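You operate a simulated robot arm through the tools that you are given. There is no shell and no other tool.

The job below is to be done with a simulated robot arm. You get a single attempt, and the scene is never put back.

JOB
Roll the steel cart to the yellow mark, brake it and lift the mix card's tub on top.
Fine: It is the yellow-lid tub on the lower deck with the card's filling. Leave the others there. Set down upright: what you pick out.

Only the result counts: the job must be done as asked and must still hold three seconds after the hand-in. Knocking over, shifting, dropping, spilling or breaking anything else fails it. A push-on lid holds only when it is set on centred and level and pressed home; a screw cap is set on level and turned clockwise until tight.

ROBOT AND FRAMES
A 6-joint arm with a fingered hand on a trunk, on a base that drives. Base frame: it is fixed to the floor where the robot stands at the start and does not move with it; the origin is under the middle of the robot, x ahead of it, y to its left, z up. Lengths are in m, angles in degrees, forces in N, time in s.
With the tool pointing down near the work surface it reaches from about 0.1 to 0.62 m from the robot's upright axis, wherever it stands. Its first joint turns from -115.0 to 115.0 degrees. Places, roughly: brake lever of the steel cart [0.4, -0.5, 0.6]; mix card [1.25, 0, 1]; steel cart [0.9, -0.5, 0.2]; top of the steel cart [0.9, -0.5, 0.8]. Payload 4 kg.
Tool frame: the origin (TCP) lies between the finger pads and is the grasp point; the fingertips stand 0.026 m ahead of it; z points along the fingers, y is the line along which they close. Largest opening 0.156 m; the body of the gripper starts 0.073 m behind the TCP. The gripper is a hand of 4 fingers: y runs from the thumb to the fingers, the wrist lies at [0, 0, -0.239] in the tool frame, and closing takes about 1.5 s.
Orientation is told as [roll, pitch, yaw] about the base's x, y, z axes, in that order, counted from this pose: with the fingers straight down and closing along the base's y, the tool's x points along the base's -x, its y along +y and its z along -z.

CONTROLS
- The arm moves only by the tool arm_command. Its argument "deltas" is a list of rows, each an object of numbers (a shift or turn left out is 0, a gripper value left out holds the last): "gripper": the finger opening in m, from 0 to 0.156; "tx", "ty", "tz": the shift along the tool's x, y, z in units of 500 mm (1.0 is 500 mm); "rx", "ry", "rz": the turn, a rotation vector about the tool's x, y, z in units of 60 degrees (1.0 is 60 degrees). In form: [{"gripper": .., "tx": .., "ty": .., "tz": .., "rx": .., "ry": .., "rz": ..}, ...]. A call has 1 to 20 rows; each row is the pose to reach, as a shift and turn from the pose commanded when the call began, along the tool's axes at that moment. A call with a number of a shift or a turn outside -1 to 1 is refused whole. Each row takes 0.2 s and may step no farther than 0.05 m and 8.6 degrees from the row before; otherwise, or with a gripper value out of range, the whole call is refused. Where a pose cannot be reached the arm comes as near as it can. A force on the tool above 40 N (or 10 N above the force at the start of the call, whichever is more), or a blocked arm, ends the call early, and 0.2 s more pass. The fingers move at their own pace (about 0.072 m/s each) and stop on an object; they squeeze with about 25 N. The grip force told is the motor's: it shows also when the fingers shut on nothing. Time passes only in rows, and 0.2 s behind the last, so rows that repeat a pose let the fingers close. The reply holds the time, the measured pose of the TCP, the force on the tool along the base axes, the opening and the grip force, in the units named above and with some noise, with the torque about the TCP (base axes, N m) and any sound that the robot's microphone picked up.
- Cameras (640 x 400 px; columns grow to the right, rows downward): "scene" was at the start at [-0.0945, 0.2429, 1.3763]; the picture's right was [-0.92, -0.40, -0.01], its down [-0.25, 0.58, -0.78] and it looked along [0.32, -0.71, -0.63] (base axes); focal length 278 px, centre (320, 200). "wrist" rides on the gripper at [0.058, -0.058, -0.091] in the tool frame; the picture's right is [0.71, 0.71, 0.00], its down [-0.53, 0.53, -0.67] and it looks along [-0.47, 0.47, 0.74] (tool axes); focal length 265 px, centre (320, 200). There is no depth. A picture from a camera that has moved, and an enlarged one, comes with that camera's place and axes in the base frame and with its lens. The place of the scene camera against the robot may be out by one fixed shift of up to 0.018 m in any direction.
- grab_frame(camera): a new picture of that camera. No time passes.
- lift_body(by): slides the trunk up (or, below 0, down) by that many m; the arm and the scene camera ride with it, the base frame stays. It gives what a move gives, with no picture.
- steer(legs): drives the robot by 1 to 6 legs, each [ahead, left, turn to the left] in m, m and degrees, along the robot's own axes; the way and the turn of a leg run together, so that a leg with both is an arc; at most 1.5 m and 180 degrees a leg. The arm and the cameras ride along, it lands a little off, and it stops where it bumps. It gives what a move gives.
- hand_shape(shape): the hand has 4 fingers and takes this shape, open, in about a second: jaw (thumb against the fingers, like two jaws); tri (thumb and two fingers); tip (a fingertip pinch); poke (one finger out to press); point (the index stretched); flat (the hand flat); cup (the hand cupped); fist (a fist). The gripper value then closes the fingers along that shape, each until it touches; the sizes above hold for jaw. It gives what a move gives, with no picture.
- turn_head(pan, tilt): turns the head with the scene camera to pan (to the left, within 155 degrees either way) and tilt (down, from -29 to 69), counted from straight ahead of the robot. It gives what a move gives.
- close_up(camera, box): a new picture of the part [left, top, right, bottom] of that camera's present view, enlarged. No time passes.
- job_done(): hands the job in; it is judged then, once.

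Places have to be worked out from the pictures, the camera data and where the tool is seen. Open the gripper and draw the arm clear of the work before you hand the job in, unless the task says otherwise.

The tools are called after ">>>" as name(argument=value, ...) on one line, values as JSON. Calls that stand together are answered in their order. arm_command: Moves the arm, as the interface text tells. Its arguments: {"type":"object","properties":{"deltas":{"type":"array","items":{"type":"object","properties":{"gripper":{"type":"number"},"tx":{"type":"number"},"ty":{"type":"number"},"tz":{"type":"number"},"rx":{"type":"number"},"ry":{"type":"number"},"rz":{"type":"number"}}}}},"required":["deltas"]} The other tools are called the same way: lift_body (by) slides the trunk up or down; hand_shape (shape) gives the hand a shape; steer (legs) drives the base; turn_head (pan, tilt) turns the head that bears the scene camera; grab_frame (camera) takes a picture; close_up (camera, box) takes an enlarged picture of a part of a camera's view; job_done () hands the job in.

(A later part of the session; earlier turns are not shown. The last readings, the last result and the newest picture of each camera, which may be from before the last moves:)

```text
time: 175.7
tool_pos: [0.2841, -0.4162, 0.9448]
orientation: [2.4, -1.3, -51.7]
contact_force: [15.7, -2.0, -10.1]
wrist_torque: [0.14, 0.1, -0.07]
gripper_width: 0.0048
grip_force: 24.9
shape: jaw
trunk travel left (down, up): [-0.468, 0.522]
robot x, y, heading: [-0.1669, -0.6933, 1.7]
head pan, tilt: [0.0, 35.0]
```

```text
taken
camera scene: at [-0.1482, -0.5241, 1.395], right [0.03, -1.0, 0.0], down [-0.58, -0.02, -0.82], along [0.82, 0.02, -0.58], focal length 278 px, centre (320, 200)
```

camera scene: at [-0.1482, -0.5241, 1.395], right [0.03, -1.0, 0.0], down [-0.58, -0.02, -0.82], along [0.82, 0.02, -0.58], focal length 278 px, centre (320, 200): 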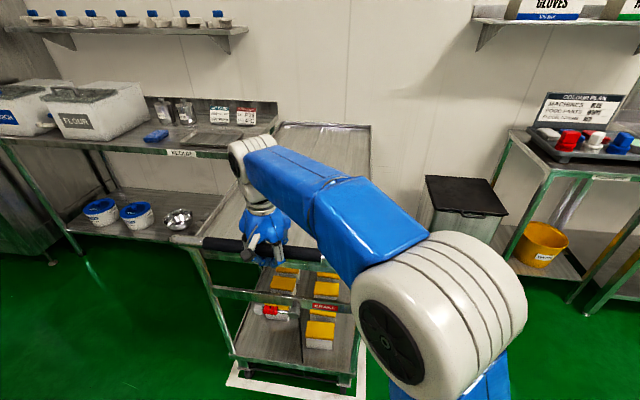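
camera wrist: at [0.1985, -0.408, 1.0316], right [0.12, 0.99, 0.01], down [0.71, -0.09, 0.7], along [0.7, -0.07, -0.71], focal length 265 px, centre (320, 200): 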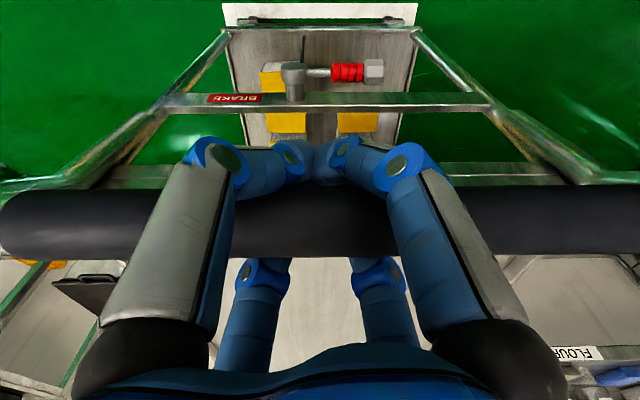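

The cart rolls: lever horizontal means released, and down means braked. I keep pulling it straight back along its axis in longer legs.

>>> steer(legs=[[-0.494, 0.0747, 0]])

>>> grab_frame(camera="wrist")

>>> grab_frame(camera="scene")

```text
time: 182.6
tool_pos: [-0.2259, -0.3549, 0.9442]
orientation: [2.6, -1.6, -51.5]
contact_force: [4.9, 3.4, -11.6]
wrist_torque: [0.09, 0.01, -0.21]
gripper_width: 0.0051
grip_force: 25.2
shape: jaw
trunk travel left (down, up): [-0.468, 0.522]
robot x, y, heading: [-0.6832, -0.6372, 1.9]
head pan, tilt: [0.0, 35.0]
```

```text
taken
camera wrist: at [-0.3117, -0.3481, 1.0321], right [0.11, 0.99, 0.01], down [0.7, -0.09, 0.7], along [0.7, -0.07, -0.71], focal length 265 px, centre (320, 200)
```

wrist: 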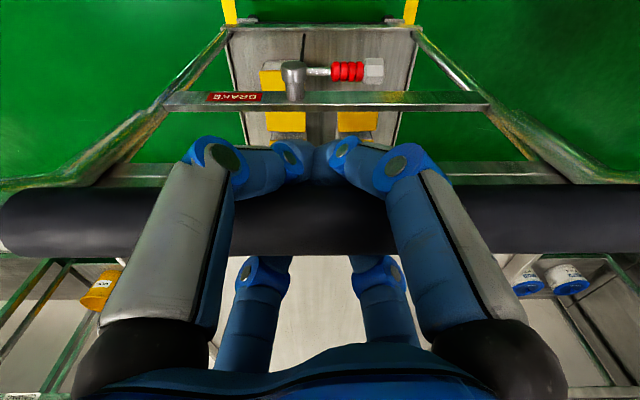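

```text
taken
camera scene: at [-0.6598, -0.465, 1.3948], right [0.03, -1.0, 0.0], down [-0.57, -0.02, -0.82], along [0.82, 0.03, -0.57], focal length 278 px, centre (320, 200)
```

scene: 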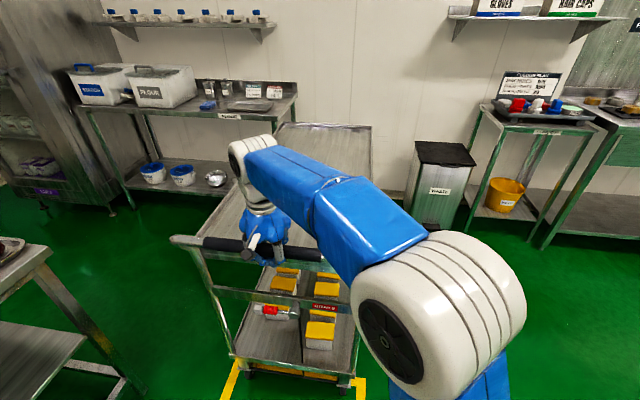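

The cart follows well; the yellow lines run evenly along both its sides. I go on another 0.45 m and then look behind the robot before crossing near the stool and cable.

>>> steer(legs=[[-0.4446, 0.0689, 0]])

>>> turn_head(pan=150, tilt=50)

>>> grab_frame(camera="scene")

>>> turn_head(pan=-150, tilt=50)

>>> grab_frame(camera="scene")

```text
time: 188.7
tool_pos: [-0.6707, -0.3006, 0.946]
orientation: [2.6, -1.4, -51.1]
contact_force: [-5.0, -8.2, -17.2]
wrist_torque: [0.19, -0.11, -0.22]
gripper_width: 0.0053
grip_force: 24.6
shape: jaw
trunk travel left (down, up): [-0.468, 0.522]
robot x, y, heading: [-1.1263, -0.5807, 2.5]
head pan, tilt: [0.0, 35.0]
```

```text
time: 191.1
tool_pos: [-0.6709, -0.302, 0.9464]
orientation: [2.5, -1.4, -51.1]
contact_force: [-2.3, -5.3, -11.8]
wrist_torque: [0.19, -0.01, -0.21]
gripper_width: 0.0052
grip_force: 25.0
shape: jaw
trunk travel left (down, up): [-0.468, 0.522]
robot x, y, heading: [-1.1215, -0.5851, 2.2]
head pan, tilt: [150.0, 50.0]
```

```text
taken
camera scene: at [-1.2611, -0.3811, 1.3733], right [0.47, 0.89, 0.0], down [0.68, -0.36, -0.64], along [-0.57, 0.3, -0.77], focal length 278 px, centre (320, 200)
```

scene: 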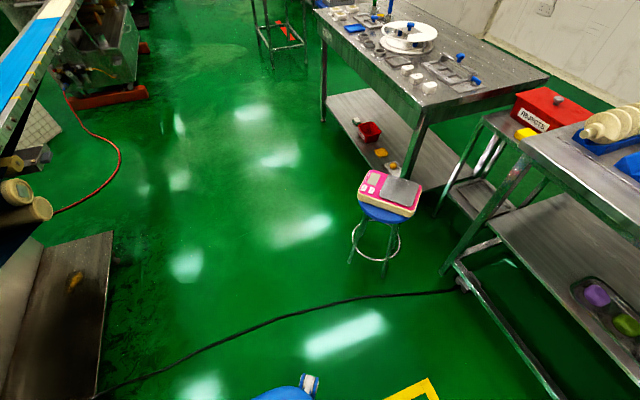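

```text
time: 195.2
tool_pos: [-0.6697, -0.3015, 0.9452]
orientation: [2.5, -1.4, -51.0]
contact_force: [-1.9, -5.9, -12.1]
wrist_torque: [0.2, -0.04, -0.2]
gripper_width: 0.0052
grip_force: 24.8
shape: jaw
trunk travel left (down, up): [-0.468, 0.522]
robot x, y, heading: [-1.122, -0.5809, 2.2]
head pan, tilt: [-150.0, 50.0]
```

```text
taken
camera scene: at [-1.258, -0.4581, 1.3733], right [-0.53, 0.84, 0.0], down [0.65, 0.41, -0.64], along [-0.54, -0.34, -0.77], focal length 278 px, centre (320, 200)
```

scene: 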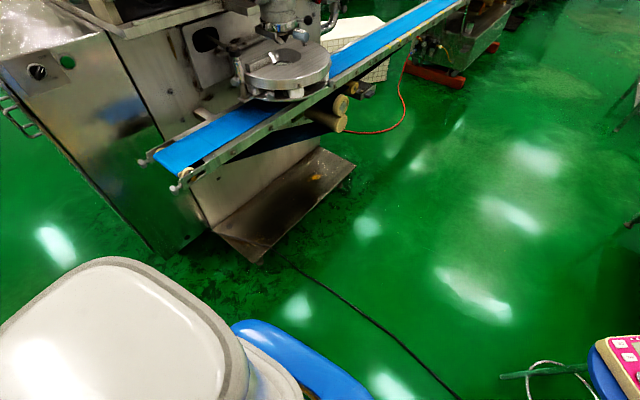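

Behind the robot the stool's feet start at y≈0.09 and the machine's tray at y≈-1.06, so the robot's lane around y=-0.52 is free apart from a flat cable. I pull on another 0.35 m.

>>> steer(legs=[[-0.348, 0.0559, 0]])

>>> turn_head(pan=30, tilt=55)

>>> grab_frame(camera="scene")

>>> grab_frame(camera="wrist")

```text
time: 200.2
tool_pos: [-1.0265, -0.2599, 0.9446]
orientation: [2.5, -1.5, -51.1]
contact_force: [-3.3, 2.4, -13.9]
wrist_torque: [0.16, -0.09, -0.28]
gripper_width: 0.0049
grip_force: 25.4
shape: jaw
trunk travel left (down, up): [-0.468, 0.522]
robot x, y, heading: [-1.4807, -0.5394, 2.3]
head pan, tilt: [-150.0, 50.0]
```

```text
time: 202.9
tool_pos: [-1.0263, -0.2608, 0.9449]
orientation: [2.5, -1.4, -51.2]
contact_force: [-0.9, 2.2, -11.2]
wrist_torque: [0.12, -0.05, -0.29]
gripper_width: 0.0053
grip_force: 25.5
shape: jaw
trunk travel left (down, up): [-0.468, 0.522]
robot x, y, heading: [-1.4817, -0.5381, 2.2]
head pan, tilt: [30.0, 55.0]
```

```text
taken
camera scene: at [-1.4891, -0.3362, 1.3665], right [0.53, -0.85, 0.0], down [-0.69, -0.44, -0.57], along [0.48, 0.31, -0.82], focal length 278 px, centre (320, 200)
```

scene: 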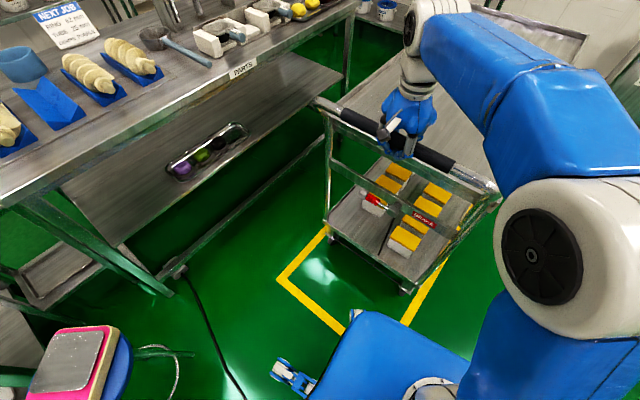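

```text
taken
camera wrist: at [-1.1124, -0.252, 1.0319], right [0.11, 0.99, 0.01], down [0.71, -0.08, 0.7], along [0.7, -0.07, -0.71], focal length 265 px, centre (320, 200)
```

wrist: 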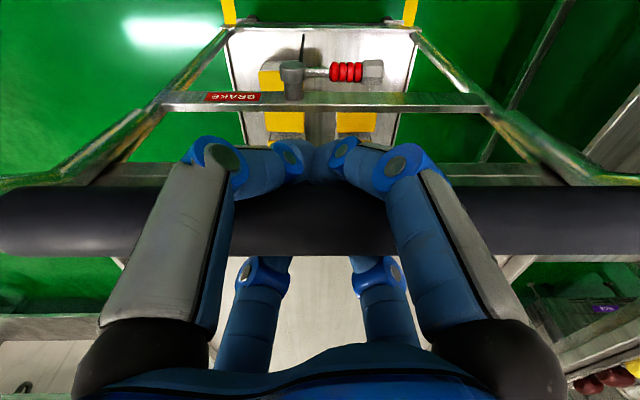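

The cart's bar is now at x≈-1.028, and for the cart to sit in the yellow outline as it sat in the white one the bar should come to about x=-1.23. I pull the remaining 0.2 m.

>>> steer(legs=[[-0.1987, 0.036, 0]])

>>> turn_head(pan=45, tilt=60)

>>> grab_frame(camera="scene")

>>> grab_frame(camera="wrist")

>>> turn_head(pan=-20, tilt=60)

>>> grab_frame(camera="scene")

```text
time: 206.1
tool_pos: [-1.2266, -0.233, 0.9454]
orientation: [2.7, -1.5, -51.2]
contact_force: [4.8, -10.1, -12.0]
wrist_torque: [0.2, 0.04, -0.09]
gripper_width: 0.0055
grip_force: 25.1
shape: jaw
trunk travel left (down, up): [-0.468, 0.522]
robot x, y, heading: [-1.6841, -0.5115, 2.6]
head pan, tilt: [30.0, 55.0]
```

```text
time: 206.9
tool_pos: [-1.2281, -0.2339, 0.9464]
orientation: [2.6, -1.5, -51.2]
contact_force: [-2.7, -5.4, -10.8]
wrist_torque: [0.16, -0.07, -0.18]
gripper_width: 0.0053
grip_force: 24.6
shape: jaw
trunk travel left (down, up): [-0.468, 0.522]
robot x, y, heading: [-1.6889, -0.5132, 2.7]
head pan, tilt: [45.0, 60.0]
```

```text
taken
camera scene: at [-1.7126, -0.299, 1.3606], right [0.74, -0.68, 0.0], down [-0.59, -0.64, -0.5], along [0.34, 0.37, -0.87], focal length 278 px, centre (320, 200)
```

scene: 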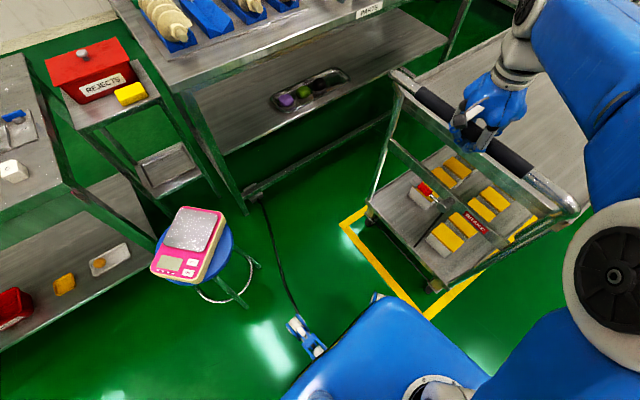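

```text
taken
camera wrist: at [-1.3147, -0.2255, 1.0317], right [0.11, 0.99, 0.01], down [0.7, -0.08, 0.7], along [0.7, -0.07, -0.71], focal length 265 px, centre (320, 200)
```

wrist: 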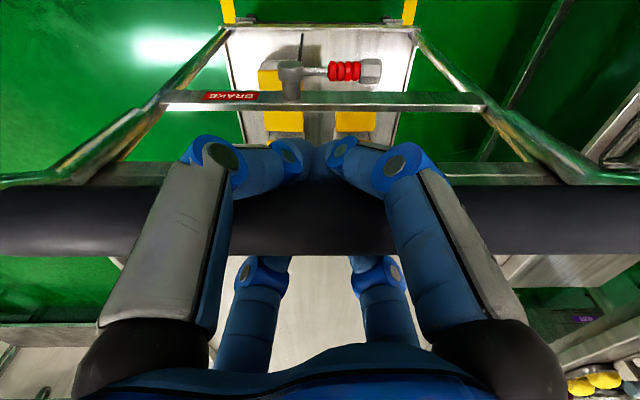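

```text
time: 208.2
tool_pos: [-1.2271, -0.2334, 0.945]
orientation: [2.7, -1.6, -51.1]
contact_force: [-3.9, -7.3, -16.6]
wrist_torque: [0.23, -0.14, -0.2]
gripper_width: 0.0053
grip_force: 24.5
shape: jaw
trunk travel left (down, up): [-0.468, 0.522]
robot x, y, heading: [-1.6883, -0.5156, 2.1]
head pan, tilt: [-20.0, 60.0]
```

```text
taken
camera scene: at [-1.6934, -0.3682, 1.3606], right [-0.3, -0.95, 0.0], down [-0.83, 0.26, -0.5], along [0.48, -0.15, -0.87], focal length 278 px, centre (320, 200)
```

scene: 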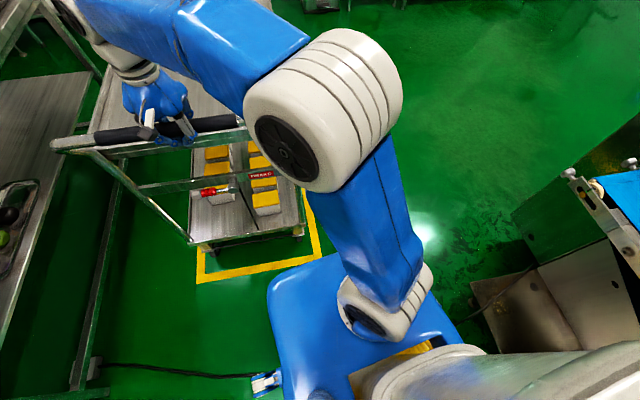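

The cart looks to be in the yellow outline. I take close-ups to compare the gap between its wheels and the near line with the gap it had in the white outline (about 0.13 m).

>>> close_up(camera="scene", box=[180, 200, 340, 300])

>>> turn_head(pan=20, tilt=60)

>>> grab_frame(camera="scene")

```text
4.00 times, centred on (260, 250) of scene
camera zoom: at [-1.6934, -0.3682, 1.3606], right [-0.3, -0.95, 0.0], down [-0.83, 0.26, -0.5], along [0.48, -0.15, -0.87], focal length 1114 px, centre (560, 0)
```

zoom: 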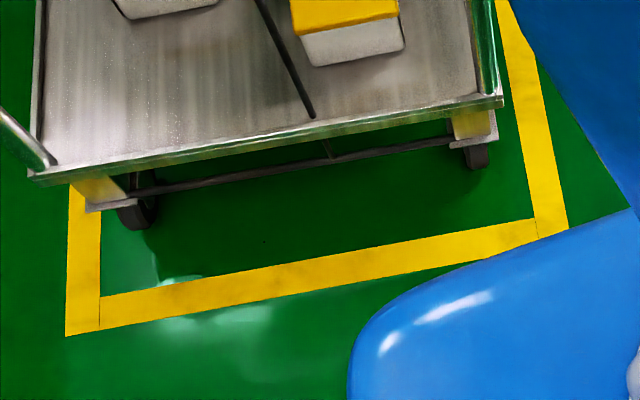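

```text
time: 209.3
tool_pos: [-1.2271, -0.2324, 0.9453]
orientation: [2.8, -1.5, -51.1]
contact_force: [-3.6, -8.4, -17.4]
wrist_torque: [0.22, -0.15, -0.18]
gripper_width: 0.0051
grip_force: 24.8
shape: jaw
trunk travel left (down, up): [-0.468, 0.522]
robot x, y, heading: [-1.6843, -0.5119, 2.5]
head pan, tilt: [20.0, 60.0]
```

```text
taken
camera scene: at [-1.6952, -0.3228, 1.3606], right [0.38, -0.92, 0.0], down [-0.8, -0.33, -0.5], along [0.46, 0.19, -0.87], focal length 278 px, centre (320, 200)
```

scene: 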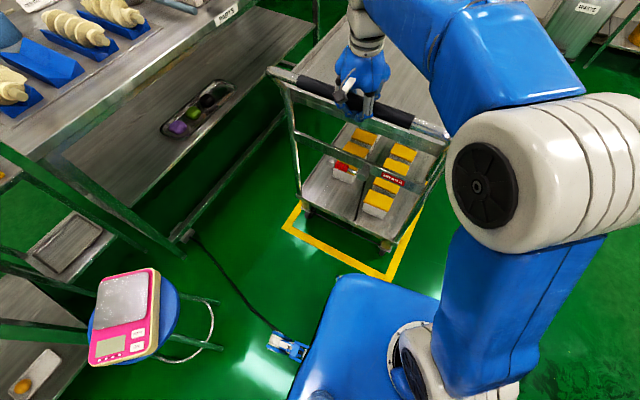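

Laterally the cart sits just as in the white outline, and lengthwise it's about 2 cm too far back. I push the bar forward 2 cm with the arm.

>>> arm_command(deltas=[{"tx": -0.007, "ty": 0.007}, {"tx": -0.0145, "ty": 0.014}, {"tx": -0.022, "ty": 0.021}, {"tx": -0.029, "ty": 0.028}, {"tx": -0.029, "ty": 0.028}])

>>> turn_head(pan=-20, tilt=60)

>>> close_up(camera="scene", box=[180, 200, 340, 300])

```text
time: 210.5
tool_pos: [-1.2091, -0.2338, 0.9434]
orientation: [2.6, -1.5, -51.1]
contact_force: [-4.8, -5.7, -19.3]
wrist_torque: [0.23, -0.11, -0.22]
gripper_width: 0.0054
grip_force: 25.3
shape: jaw
trunk travel left (down, up): [-0.468, 0.522]
robot x, y, heading: [-1.6859, -0.5099, 2.4]
head pan, tilt: [20.0, 60.0]
```

```text
time: 211.6
tool_pos: [-1.2076, -0.2338, 0.9455]
orientation: [2.6, -1.6, -51.1]
contact_force: [-4.8, -5.6, -21.8]
wrist_torque: [0.26, -0.12, -0.22]
gripper_width: 0.0052
grip_force: 25.2
shape: jaw
trunk travel left (down, up): [-0.468, 0.522]
robot x, y, heading: [-1.6877, -0.5105, 2.5]
head pan, tilt: [-20.0, 60.0]
```

```text
4.00 times, centred on (260, 250) of scene
camera zoom: at [-1.693, -0.3677, 1.3606], right [-0.3, -0.95, 0.0], down [-0.83, 0.26, -0.5], along [0.48, -0.15, -0.87], focal length 1114 px, centre (560, 0)
```

zoom: 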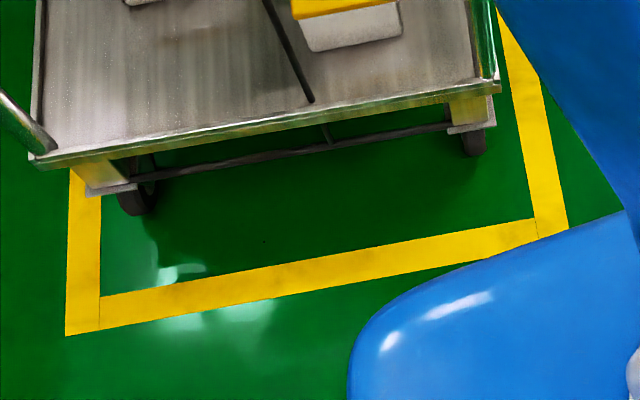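

The gap now matches the one in the white outline, about 0.13 m. I open the hand, rise off the bar and back off to go and set the brake.

>>> arm_command(deltas=[{"gripper": 0.04}, {"gripper": 0.08}, {"gripper": 0.12}, {"gripper": 0.156}, {"gripper": 0.156}, {"gripper": 0.156}, {"gripper": 0.156}, {"gripper": 0.156}, {"gripper": 0.156}, {"gripper": 0.156}])

>>> arm_command(deltas=[{"tz": -0.05}, {"tz": -0.1}, {"tz": -0.15}, {"tz": -0.2}, {"tz": -0.25}, {"tz": -0.3}, {"tz": -0.3}])

>>> grab_frame(camera="wrist")

>>> close_up(camera="scene", box=[180, 200, 340, 300])

```text
time: 213.8
tool_pos: [-1.2095, -0.2351, 0.9463]
orientation: [2.7, -1.5, -51.1]
contact_force: [-0.1, -0.8, -0.4]
wrist_torque: [-0.01, 0.03, 0.0]
gripper_width: 0.1561
grip_force: 0.0
shape: jaw
trunk travel left (down, up): [-0.468, 0.522]
robot x, y, heading: [-1.6889, -0.5114, 2.4]
head pan, tilt: [-20.0, 60.0]
```

```text
time: 215.4
tool_pos: [-1.2179, -0.2373, 1.0957]
orientation: [2.7, -1.5, -51.1]
contact_force: [0.3, 0.3, 0.2]
wrist_torque: [-0.01, 0.0, 0.03]
gripper_width: 0.1558
grip_force: 0.1
shape: jaw
trunk travel left (down, up): [-0.468, 0.522]
robot x, y, heading: [-1.6845, -0.5094, 2.3]
head pan, tilt: [-20.0, 60.0]
```

```text
taken
camera wrist: at [-1.305, -0.2299, 1.1825], right [0.11, 0.99, 0.01], down [0.7, -0.08, 0.71], along [0.7, -0.06, -0.71], focal length 265 px, centre (320, 200)
```

wrist: 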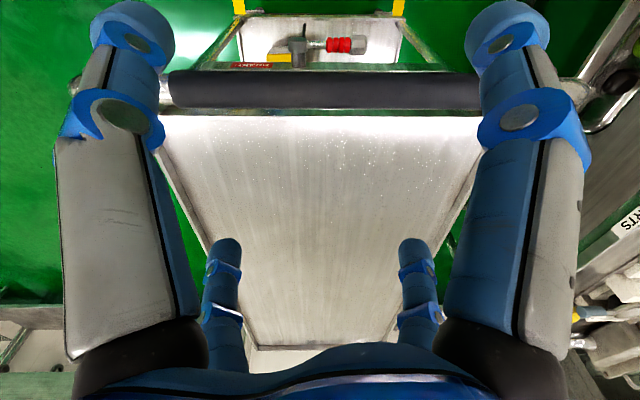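

```text
4.00 times, centred on (260, 250) of scene
camera zoom: at [-1.6942, -0.3679, 1.3606], right [-0.3, -0.95, 0.0], down [-0.83, 0.26, -0.5], along [0.48, -0.15, -0.87], focal length 1114 px, centre (560, 0)
```

zoom: 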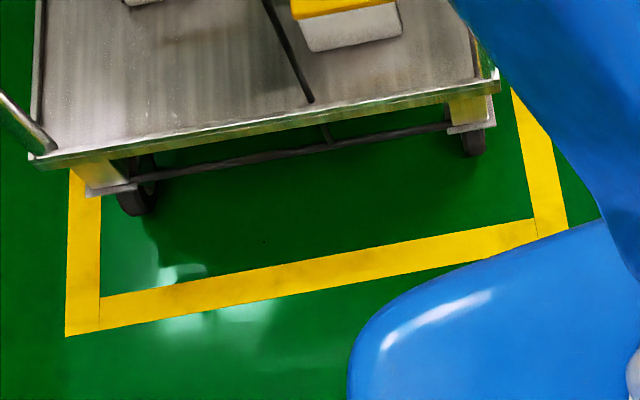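

Cart and outline are unchanged after letting go. I back off 0.35 m for room and turn the hand forward as before.

>>> steer(legs=[[-0.35, 0.01, 0]])

>>> arm_command(deltas=[{"tx": -0.0261, "ty": 0.0324, "tz": 0.0482, "rx": -0.0648, "ry": -0.0523}, {"tx": -0.0521, "ty": 0.0646, "tz": 0.0928, "rx": -0.1297, "ry": -0.1047}, {"tx": -0.0777, "ty": 0.0963, "tz": 0.1338, "rx": -0.1945, "ry": -0.157}, {"tx": -0.1026, "ty": 0.1271, "tz": 0.1712, "rx": -0.2593, "ry": -0.2093}, {"tx": -0.1269, "ty": 0.1572, "tz": 0.2052, "rx": -0.3242, "ry": -0.2617}, {"tx": -0.1501, "ty": 0.1859, "tz": 0.236, "rx": -0.389, "ry": -0.314}, {"tx": -0.1722, "ty": 0.2133, "tz": 0.2636, "rx": -0.4538, "ry": -0.3663}, {"tx": -0.1929, "ty": 0.239, "tz": 0.2882, "rx": -0.5187, "ry": -0.4187}, {"tx": -0.2123, "ty": 0.263, "tz": 0.31, "rx": -0.5835, "ry": -0.471}, {"tx": -0.2123, "ty": 0.263, "tz": 0.31, "rx": -0.5835, "ry": -0.471}])

>>> arm_command(deltas=[{"tx": -0.0039, "ty": 0.0048, "tz": 0.0336, "rx": -0.0648, "ry": -0.0523}, {"tx": -0.0077, "ty": 0.0095, "tz": 0.0636, "rx": -0.1297, "ry": -0.1047}, {"tx": -0.0111, "ty": 0.0137, "tz": 0.09, "rx": -0.1945, "ry": -0.157}, {"tx": -0.0137, "ty": 0.017, "tz": 0.1128, "rx": -0.2593, "ry": -0.2093}, {"tx": -0.0157, "ty": 0.0195, "tz": 0.1322, "rx": -0.3242, "ry": -0.2617}, {"tx": -0.0167, "ty": 0.0207, "tz": 0.1484, "rx": -0.389, "ry": -0.314}, {"tx": -0.0166, "ty": 0.0205, "tz": 0.1614, "rx": -0.4538, "ry": -0.3663}, {"tx": -0.0151, "ty": 0.0187, "tz": 0.1714, "rx": -0.5187, "ry": -0.4187}, {"tx": -0.0122, "ty": 0.0151, "tz": 0.1786, "rx": -0.5835, "ry": -0.471}, {"tx": -0.0122, "ty": 0.0151, "tz": 0.1786, "rx": -0.5835, "ry": -0.471}])

>>> turn_head(pan=0, tilt=35)

>>> grab_frame(camera="scene")

>>> grab_frame(camera="wrist")

```text
time: 220.3
tool_pos: [-1.5594, -0.2427, 1.0963]
orientation: [2.8, -1.5, -51.2]
contact_force: [0.1, 0.0, 0.3]
wrist_torque: [-0.01, -0.01, 0.01]
gripper_width: 0.156
grip_force: 0.0
shape: jaw
trunk travel left (down, up): [-0.468, 0.522]
robot x, y, heading: [-2.0267, -0.5166, 2.5]
head pan, tilt: [-20.0, 60.0]
```

```text
time: 222.5
tool_pos: [-1.3826, -0.2418, 0.9505]
orientation: [41.3, -27.4, -61.9]
contact_force: [0.3, -0.2, 0.4]
wrist_torque: [-0.01, 0.01, -0.01]
gripper_width: 0.1561
grip_force: 0.1
shape: jaw
trunk travel left (down, up): [-0.468, 0.522]
robot x, y, heading: [-2.0302, -0.5124, 2.2]
head pan, tilt: [-20.0, 60.0]
```

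```text
time: 224.7
tool_pos: [-1.3085, -0.2408, 0.8966]
orientation: [94.1, -38.2, -92.6]
contact_force: [0.0, 0.7, -0.3]
wrist_torque: [0.0, -0.02, 0.03]
gripper_width: 0.1559
grip_force: 0.1
shape: jaw
trunk travel left (down, up): [-0.468, 0.522]
robot x, y, heading: [-2.0309, -0.5153, 2.6]
head pan, tilt: [-20.0, 60.0]
```

```text
time: 225.6
tool_pos: [-1.3096, -0.2403, 0.8969]
orientation: [93.9, -38.3, -92.5]
contact_force: [-0.2, 1.1, 0.2]
wrist_torque: [0.03, -0.03, 0.02]
gripper_width: 0.1558
grip_force: 0.0
shape: jaw
trunk travel left (down, up): [-0.468, 0.522]
robot x, y, heading: [-2.0313, -0.514, 2.2]
head pan, tilt: [0.0, 35.0]
```

```text
taken
camera scene: at [-2.0124, -0.3482, 1.3948], right [0.04, -1.0, 0.0], down [-0.57, -0.02, -0.82], along [0.82, 0.03, -0.57], focal length 278 px, centre (320, 200)
```

scene: 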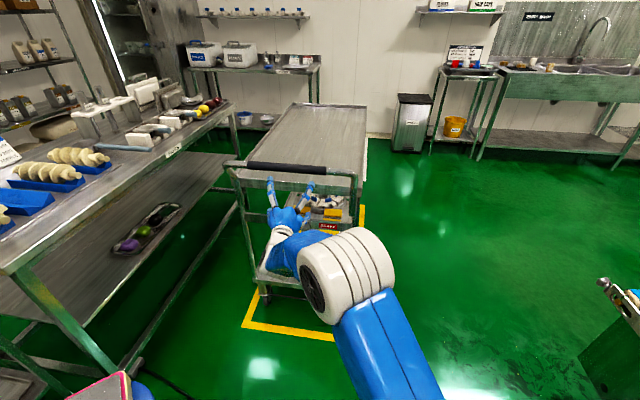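

```text
taken
camera wrist: at [-1.3966, -0.232, 0.8106], right [0.0, 0.99, 0.12], down [-0.71, -0.08, 0.7], along [0.71, -0.08, 0.7], focal length 265 px, centre (320, 200)
```

wrist: 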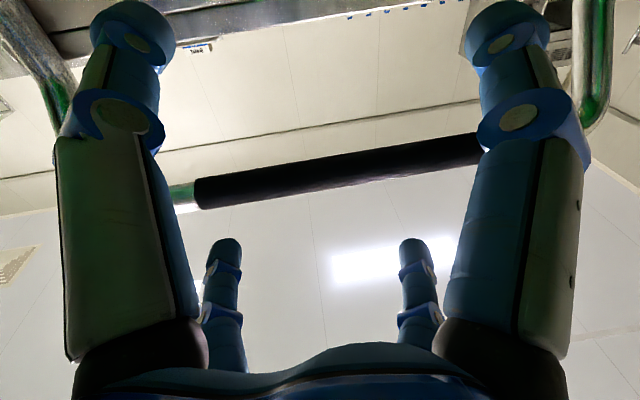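

The hand points forward at the handle's end. I lower it to just above the raised lever's height so the wrist camera can see the lever.

>>> arm_command(deltas=[{"tx": 0.069, "ty": -0.0468}, {"tx": 0.138, "ty": -0.0935}, {"tx": 0.207, "ty": -0.14}, {"tx": 0.276, "ty": -0.187}, {"tx": 0.276, "ty": -0.187}])

>>> grab_frame(camera="wrist")

>>> close_up(camera="scene", box=[210, 150, 390, 262])

```text
time: 226.8
tool_pos: [-1.3018, -0.1893, 0.7369]
orientation: [93.9, -38.2, -92.6]
contact_force: [-1.1, 0.2, 0.5]
wrist_torque: [-0.02, -0.04, 0.02]
gripper_width: 0.156
grip_force: 0.1
shape: jaw
trunk travel left (down, up): [-0.468, 0.522]
robot x, y, heading: [-2.0317, -0.5153, 2.5]
head pan, tilt: [0.0, 35.0]
```

```text
taken
camera wrist: at [-1.3888, -0.1802, 0.6504], right [0.0, 0.99, 0.12], down [-0.71, -0.08, 0.7], along [0.71, -0.08, 0.7], focal length 265 px, centre (320, 200)
```

wrist: 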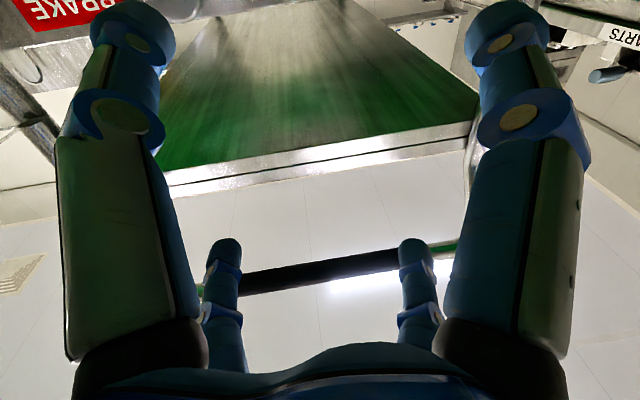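

```text
3.56 times, centred on (300, 206) of scene
camera zoom: at [-2.0129, -0.3482, 1.395], right [0.04, -1.0, 0.0], down [-0.57, -0.02, -0.82], along [0.82, 0.03, -0.57], focal length 990 px, centre (391, 179)
```

zoom: 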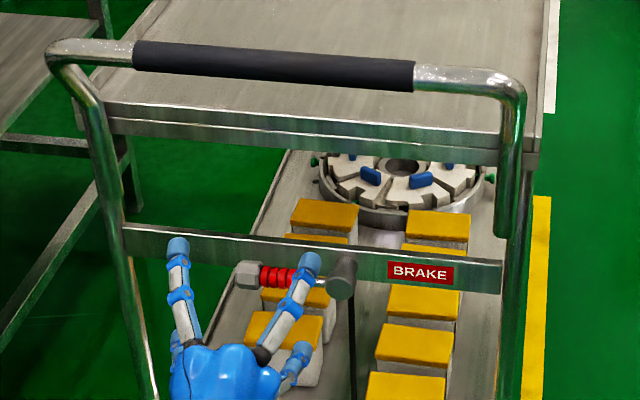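

The lever's pivot shows at about (-1.168,-0.272,0.668), with the lever horizontal toward +y. I close the hand into a compact tip and drive ahead so it comes just above the lever.

>>> arm_command(deltas=[{"gripper": 0.1}, {"gripper": 0.05}, {"gripper": 0.0}, {"gripper": 0.0}, {"gripper": 0.0}, {"gripper": 0.0}, {"gripper": 0.0}, {"gripper": 0.0}])

>>> steer(legs=[[0.125, -0.01, 0]])

>>> grab_frame(camera="wrist")

>>> close_up(camera="scene", box=[220, 190, 380, 290])

```text
time: 228.6
tool_pos: [-1.3011, -0.1898, 0.7373]
orientation: [93.9, -38.2, -92.5]
contact_force: [-0.1, -0.1, -0.5]
wrist_torque: [0.02, -0.03, 0.02]
gripper_width: 0.0
grip_force: 24.5
shape: jaw
trunk travel left (down, up): [-0.468, 0.522]
robot x, y, heading: [-2.0346, -0.5173, 2.1]
head pan, tilt: [0.0, 35.0]
```

```text
time: 230.8
tool_pos: [-1.177, -0.1942, 0.7378]
orientation: [94.0, -38.3, -92.4]
contact_force: [0.0, 0.5, -0.7]
wrist_torque: [0.0, 0.01, -0.04]
gripper_width: 0.0
grip_force: 25.1
shape: jaw
trunk travel left (down, up): [-0.468, 0.522]
robot x, y, heading: [-1.9019, -0.5205, 2.2]
head pan, tilt: [0.0, 35.0]
```

```text
taken
camera wrist: at [-1.2639, -0.1844, 0.6506], right [0.0, 0.99, 0.12], down [-0.71, -0.09, 0.7], along [0.71, -0.08, 0.7], focal length 265 px, centre (320, 200)
```

wrist: 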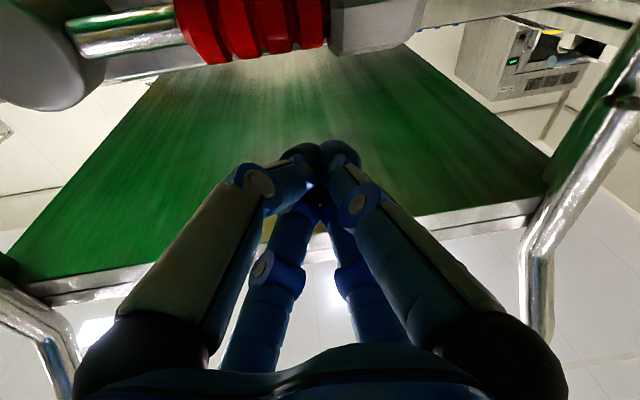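

```text
4.00 times, centred on (300, 240) of scene
camera zoom: at [-1.8842, -0.353, 1.3949], right [0.04, -1.0, 0.0], down [-0.57, -0.02, -0.82], along [0.82, 0.03, -0.57], focal length 1114 px, centre (400, 40)
```

zoom: 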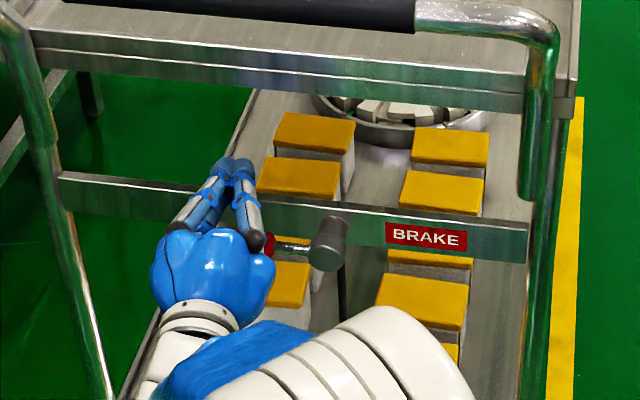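

The closed fingers hang right over the lever. I push it down along its arc, first about halfway.

>>> arm_command(deltas=[{"tx": 0.0263, "ty": -0.0432}, {"tx": 0.0464, "ty": -0.0543}, {"tx": 0.0664, "ty": -0.0653}, {"tx": 0.083, "ty": -0.081}, {"tx": 0.0998, "ty": -0.0966}, {"tx": 0.1118, "ty": -0.1159}, {"tx": 0.1238, "ty": -0.1352}, {"tx": 0.1238, "ty": -0.1352}])

>>> grab_frame(camera="wrist")

>>> close_up(camera="scene", box=[220, 190, 380, 290])

```text
time: 232.6
tool_pos: [-1.1719, -0.1882, 0.6441]
orientation: [94.0, -38.2, -92.5]
contact_force: [-0.3, -0.1, -0.2]
wrist_torque: [0.0, 0.0, -0.02]
gripper_width: 0.0
grip_force: 25.3
shape: jaw
trunk travel left (down, up): [-0.468, 0.522]
robot x, y, heading: [-1.9027, -0.5216, 2.3]
head pan, tilt: [0.0, 35.0]
```

```text
taken
camera wrist: at [-1.2594, -0.1786, 0.5588], right [0.0, 0.99, 0.12], down [-0.71, -0.09, 0.7], along [0.71, -0.08, 0.7], focal length 265 px, centre (320, 200)
```

wrist: 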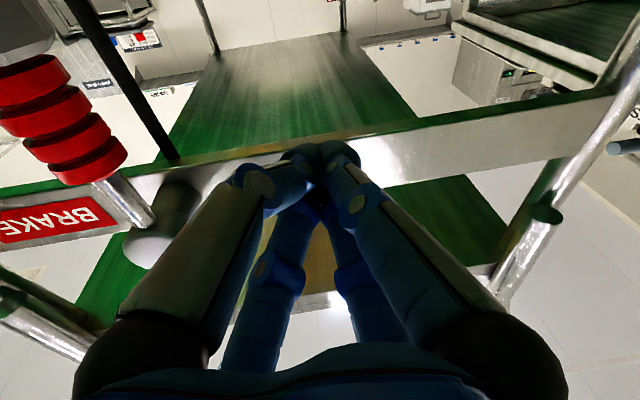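

```text
4.00 times, centred on (300, 240) of scene
camera zoom: at [-1.8842, -0.3531, 1.3949], right [0.04, -1.0, 0.0], down [-0.57, -0.02, -0.82], along [0.82, 0.03, -0.57], focal length 1114 px, centre (400, 40)
```

zoom: 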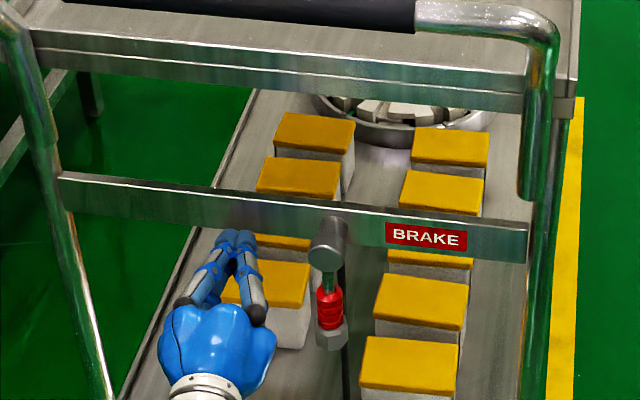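

The lever has dropped to straight down, the same position it had when the cart was braked. I back off and roll the hand half a turn, so the wrist camera rides on top and can look into the lower deck.

>>> steer(legs=[[-0.2, -0.02, 0]])

>>> arm_command(deltas=[{"rz": -0.125}, {"rz": -0.25}, {"rz": -0.375}, {"rz": -0.5}, {"rz": -0.625}, {"rz": -0.75}, {"rz": -0.875}, {"rz": -1.0}, {"rz": -1.0}])

>>> arm_command(deltas=[{"rz": -0.125}, {"rz": -0.25}, {"rz": -0.375}, {"rz": -0.5}, {"rz": -0.625}, {"rz": -0.75}, {"rz": -0.875}, {"rz": -1.0}, {"rz": -1.0}])

>>> arm_command(deltas=[{"rz": -0.125}, {"rz": -0.25}, {"rz": -0.375}, {"rz": -0.5}, {"rz": -0.625}, {"rz": -0.75}, {"rz": -0.875}, {"rz": -1.0}, {"rz": -1.0}])

>>> grab_frame(camera="wrist")

>>> grab_frame(camera="scene")

```text
time: 235.8
tool_pos: [-1.3703, -0.2159, 0.6469]
orientation: [94.1, -38.2, -92.6]
contact_force: [0.2, 0.7, -0.4]
wrist_torque: [-0.02, 0.02, 0.04]
gripper_width: 0.0
grip_force: 25.3
shape: jaw
trunk travel left (down, up): [-0.468, 0.522]
robot x, y, heading: [-2.1003, -0.5491, 2.4]
head pan, tilt: [0.0, 35.0]
```

```text
time: 237.8
tool_pos: [-1.3698, -0.2165, 0.6463]
orientation: [-110.2, -80.9, 110.0]
contact_force: [-0.6, 0.1, 1.3]
wrist_torque: [0.0, 0.01, -0.03]
gripper_width: 0.0
grip_force: 25.3
shape: jaw
trunk travel left (down, up): [-0.468, 0.522]
robot x, y, heading: [-2.1005, -0.5472, 2.4]
head pan, tilt: [0.0, 35.0]
```

```text
time: 239.8
tool_pos: [-1.3693, -0.2152, 0.6448]
orientation: [-93.3, -21.5, 91.1]
contact_force: [0.9, 0.3, -0.6]
wrist_torque: [-0.01, 0.01, -0.01]
gripper_width: 0.0001
grip_force: 24.9
shape: jaw
trunk travel left (down, up): [-0.468, 0.522]
robot x, y, heading: [-2.1018, -0.5436, 2.4]
head pan, tilt: [0.0, 35.0]
```

```text
time: 241.8
tool_pos: [-1.3704, -0.2152, 0.6458]
orientation: [-94.0, 38.4, 87.5]
contact_force: [0.2, -0.2, 0.3]
wrist_torque: [-0.03, -0.01, 0.01]
gripper_width: 0.0001
grip_force: 25.4
shape: jaw
trunk travel left (down, up): [-0.468, 0.522]
robot x, y, heading: [-2.105, -0.5473, 2.1]
head pan, tilt: [0.0, 35.0]
```

```text
taken
camera wrist: at [-1.4661, -0.2249, 0.7218], right [0.0, -0.99, -0.11], down [-0.63, 0.09, -0.77], along [0.78, 0.07, -0.62], focal length 265 px, centre (320, 200)
```

wrist: 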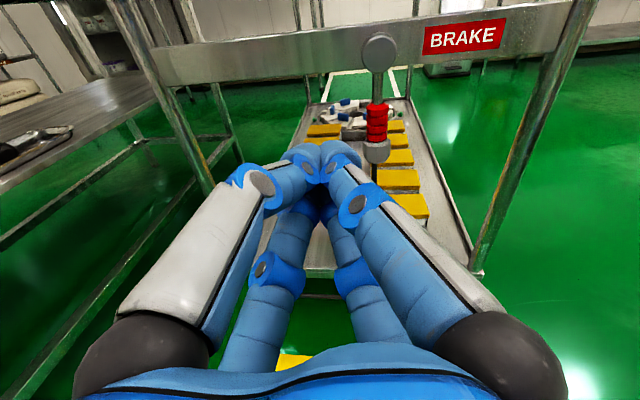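

```text
taken
camera scene: at [-2.0846, -0.3813, 1.3949], right [0.04, -1.0, 0.0], down [-0.57, -0.02, -0.82], along [0.82, 0.03, -0.57], focal length 278 px, centre (320, 200)
```

scene: 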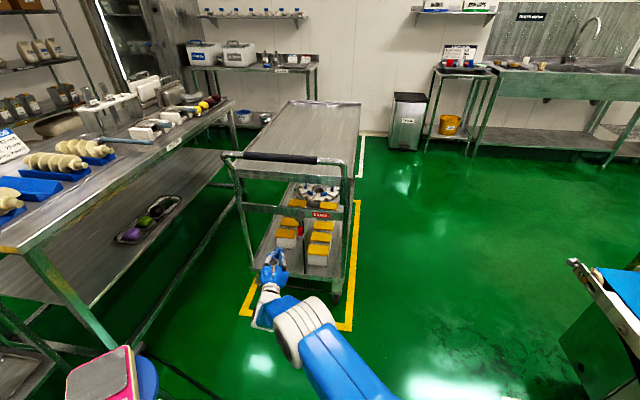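

The roll worked, and the scene view shows the cart well inside the yellow outline. I open the hand and swing it to the right, to look at the tubs' side faces from the cart's free south side.

>>> arm_command(deltas=[{"gripper": 0.156, "tx": 0.0546, "ty": 0.0641, "tz": -0.0087}, {"tx": 0.1092, "ty": 0.1282, "tz": -0.0173}, {"tx": 0.1638, "ty": 0.1923, "tz": -0.026}, {"tx": 0.2183, "ty": 0.2563, "tz": -0.0347}, {"tx": 0.2729, "ty": 0.3204, "tz": -0.0433}, {"tx": 0.3275, "ty": 0.3845, "tz": -0.052}, {"tx": 0.3821, "ty": 0.4486, "tz": -0.0607}, {"tx": 0.4367, "ty": 0.5127, "tz": -0.0693}, {"tx": 0.4913, "ty": 0.5768, "tz": -0.078}, {"tx": 0.5458, "ty": 0.6408, "tz": -0.0867}, {"tx": 0.6004, "ty": 0.7049, "tz": -0.0953}, {"tx": 0.655, "ty": 0.769, "tz": -0.104}, {"tx": 0.655, "ty": 0.769, "tz": -0.104}])

>>> grab_frame(camera="wrist")

>>> turn_head(pan=-30, tilt=45)

>>> grab_frame(camera="scene")

```text
time: 244.6
tool_pos: [-1.4165, -0.5372, 0.5428]
orientation: [-93.6, 37.8, 78.6]
contact_force: [0.6, -0.3, -0.2]
wrist_torque: [-0.1, 0.01, -0.02]
gripper_width: 0.1561
grip_force: 0.1
shape: jaw
out of reach, approached as far as the arm can: row 6, 7, 8, 9, 10, 11, 12, 13
trunk travel left (down, up): [-0.468, 0.522]
robot x, y, heading: [-2.1021, -0.5508, 2.4]
head pan, tilt: [0.0, 35.0]
```

```text
taken
camera wrist: at [-1.5129, -0.5319, 0.6214], right [-0.15, -0.98, -0.12], down [-0.61, 0.19, -0.77], along [0.78, -0.04, -0.62], focal length 265 px, centre (320, 200)
```

wrist: 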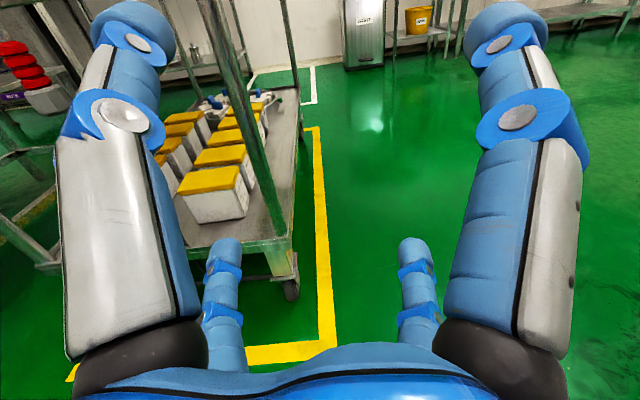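

```text
time: 245.5
tool_pos: [-1.4167, -0.536, 0.5453]
orientation: [-93.7, 37.8, 78.5]
contact_force: [0.4, 0.2, -0.4]
wrist_torque: [0.02, 0.01, 0.0]
gripper_width: 0.156
grip_force: 0.0
shape: jaw
trunk travel left (down, up): [-0.468, 0.522]
robot x, y, heading: [-2.1019, -0.5509, 2.5]
head pan, tilt: [-30.0, 45.0]
```

```text
taken
camera scene: at [-2.1005, -0.4226, 1.3801], right [-0.46, -0.89, 0.0], down [-0.63, 0.33, -0.71], along [0.63, -0.33, -0.71], focal length 278 px, centre (320, 200)
```

scene: 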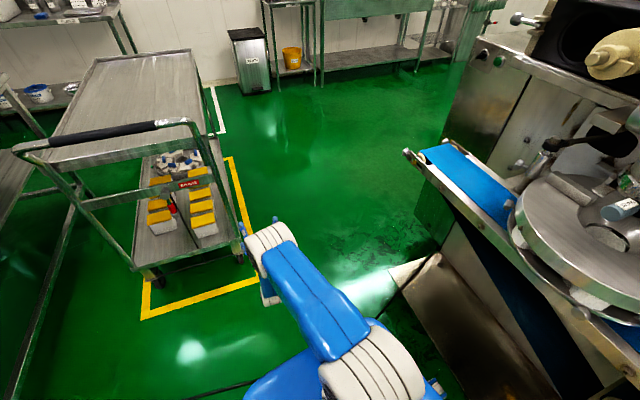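

From here the wrist camera sees the tubs' south faces at an angle. I zoom in on them to look for writing.

>>> close_up(camera="wrist", box=[150, 70, 310, 230])

>>> close_up(camera="scene", box=[130, 130, 250, 250])

```text
2.50 times, centred on (230, 150) of wrist
camera zoom: at [-1.5128, -0.5317, 0.6215], right [-0.15, -0.98, -0.12], down [-0.61, 0.19, -0.77], along [0.78, -0.04, -0.62], focal length 664 px, centre (545, 325)
```

zoom: 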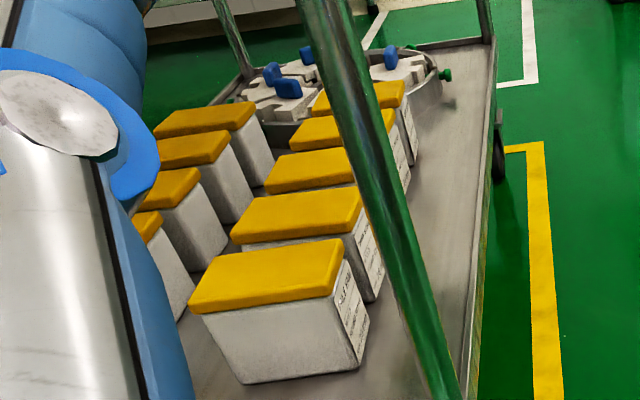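

```text
3.33 times, centred on (190, 190) of scene
camera zoom: at [-2.1005, -0.4226, 1.3801], right [-0.46, -0.89, 0.0], down [-0.63, 0.33, -0.71], along [0.63, -0.33, -0.71], focal length 928 px, centre (753, 233)
```

zoom: 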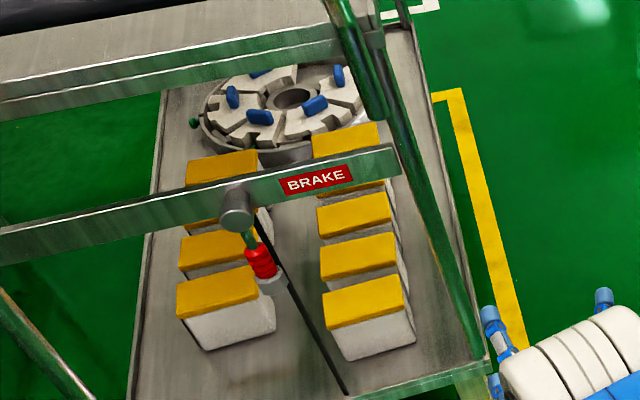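

The near (south) column of tubs has labels on its south faces. I drive a little ahead and to the right, so the hand and its camera come beside the cart, to read them.

>>> steer(legs=[[0.2, -0.143, 0], [0.114, 0, 0]])

>>> grab_frame(camera="wrist")

>>> grab_frame(camera="scene")

```text
time: 250.4
tool_pos: [-1.098, -0.6625, 0.5455]
orientation: [-93.7, 37.8, 78.7]
contact_force: [0.4, -0.5, 0.0]
wrist_torque: [-0.04, 0.0, 0.0]
gripper_width: 0.1558
grip_force: 0.0
shape: jaw
trunk travel left (down, up): [-0.468, 0.522]
robot x, y, heading: [-1.7778, -0.6772, 2.3]
head pan, tilt: [-30.0, 45.0]
```

```text
taken
camera wrist: at [-1.1938, -0.6596, 0.6217], right [-0.15, -0.98, -0.12], down [-0.61, 0.19, -0.77], along [0.78, -0.04, -0.62], focal length 265 px, centre (320, 200)
```

wrist: 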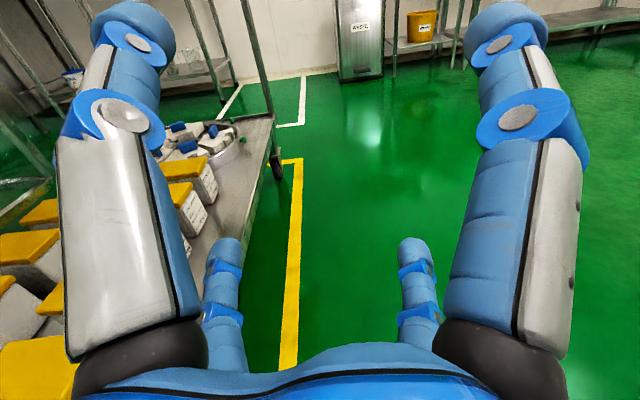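

```text
taken
camera scene: at [-1.7787, -0.5516, 1.3801], right [-0.46, -0.89, 0.0], down [-0.63, 0.33, -0.71], along [0.63, -0.33, -0.71], focal length 278 px, centre (320, 200)
```

scene: 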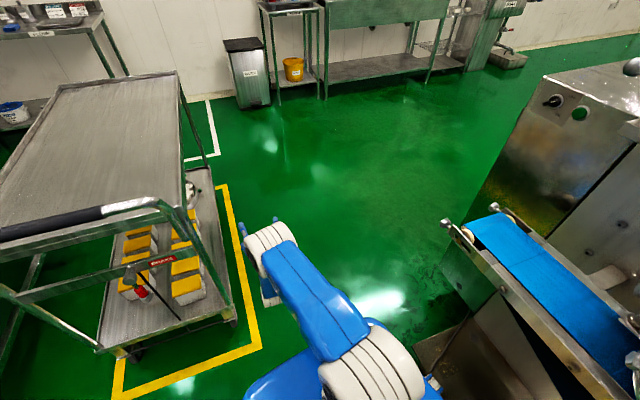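

The hand stands beside the cart. I turn it 45° to the left, shifting it 5 cm away from the cart, so its camera looks at the labels.

>>> arm_command(deltas=[{"rx": 0.0775, "ry": -0.0988, "rz": 0.0072, "tx": 0.0128, "ty": 0.0102, "tz": 0.0026}, {"rx": 0.155, "ry": -0.1975, "rz": 0.0143, "tx": 0.0257, "ty": 0.0203, "tz": 0.0052}, {"rx": 0.2325, "ry": -0.2963, "rz": 0.0215, "tx": 0.0385, "ty": 0.0305, "tz": 0.0079}, {"rx": 0.31, "ry": -0.395, "rz": 0.0287, "tx": 0.0513, "ty": 0.0407, "tz": 0.0105}, {"rx": 0.3875, "ry": -0.4938, "rz": 0.0358, "tx": 0.0642, "ty": 0.0508, "tz": 0.0131}, {"rx": 0.465, "ry": -0.5925, "rz": 0.043, "tx": 0.077, "ty": 0.061, "tz": 0.0157}, {"rx": 0.465, "ry": -0.5925, "rz": 0.043, "tx": 0.077, "ty": 0.061, "tz": 0.0157}])

>>> grab_frame(camera="wrist")

```text
time: 252.0
tool_pos: [-1.0974, -0.6635, 0.5454]
orientation: [-93.6, 37.8, 78.8]
contact_force: [-1.0, 0.8, -0.3]
wrist_torque: [0.0, 0.02, 0.0]
gripper_width: 0.156
grip_force: 0.0
shape: jaw
out of reach, approached as far as the arm can: row 1, 2, 3, 4, 5, 6, 7
trunk travel left (down, up): [-0.468, 0.522]
robot x, y, heading: [-1.7816, -0.6795, 2.8]
head pan, tilt: [-30.0, 45.0]
```

```text
taken
camera wrist: at [-1.1936, -0.6596, 0.6215], right [-0.15, -0.98, -0.12], down [-0.61, 0.19, -0.77], along [0.78, -0.04, -0.62], focal length 265 px, centre (320, 200)
```

wrist: 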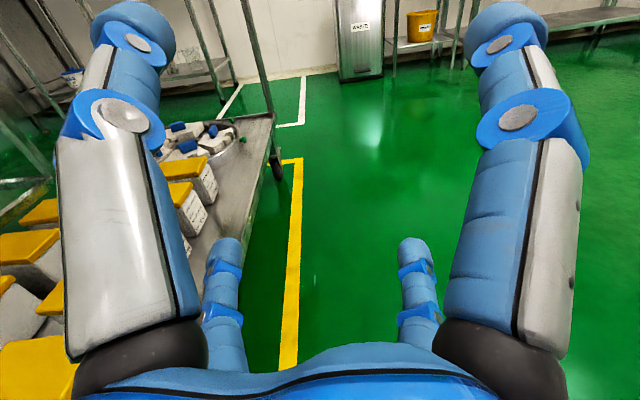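

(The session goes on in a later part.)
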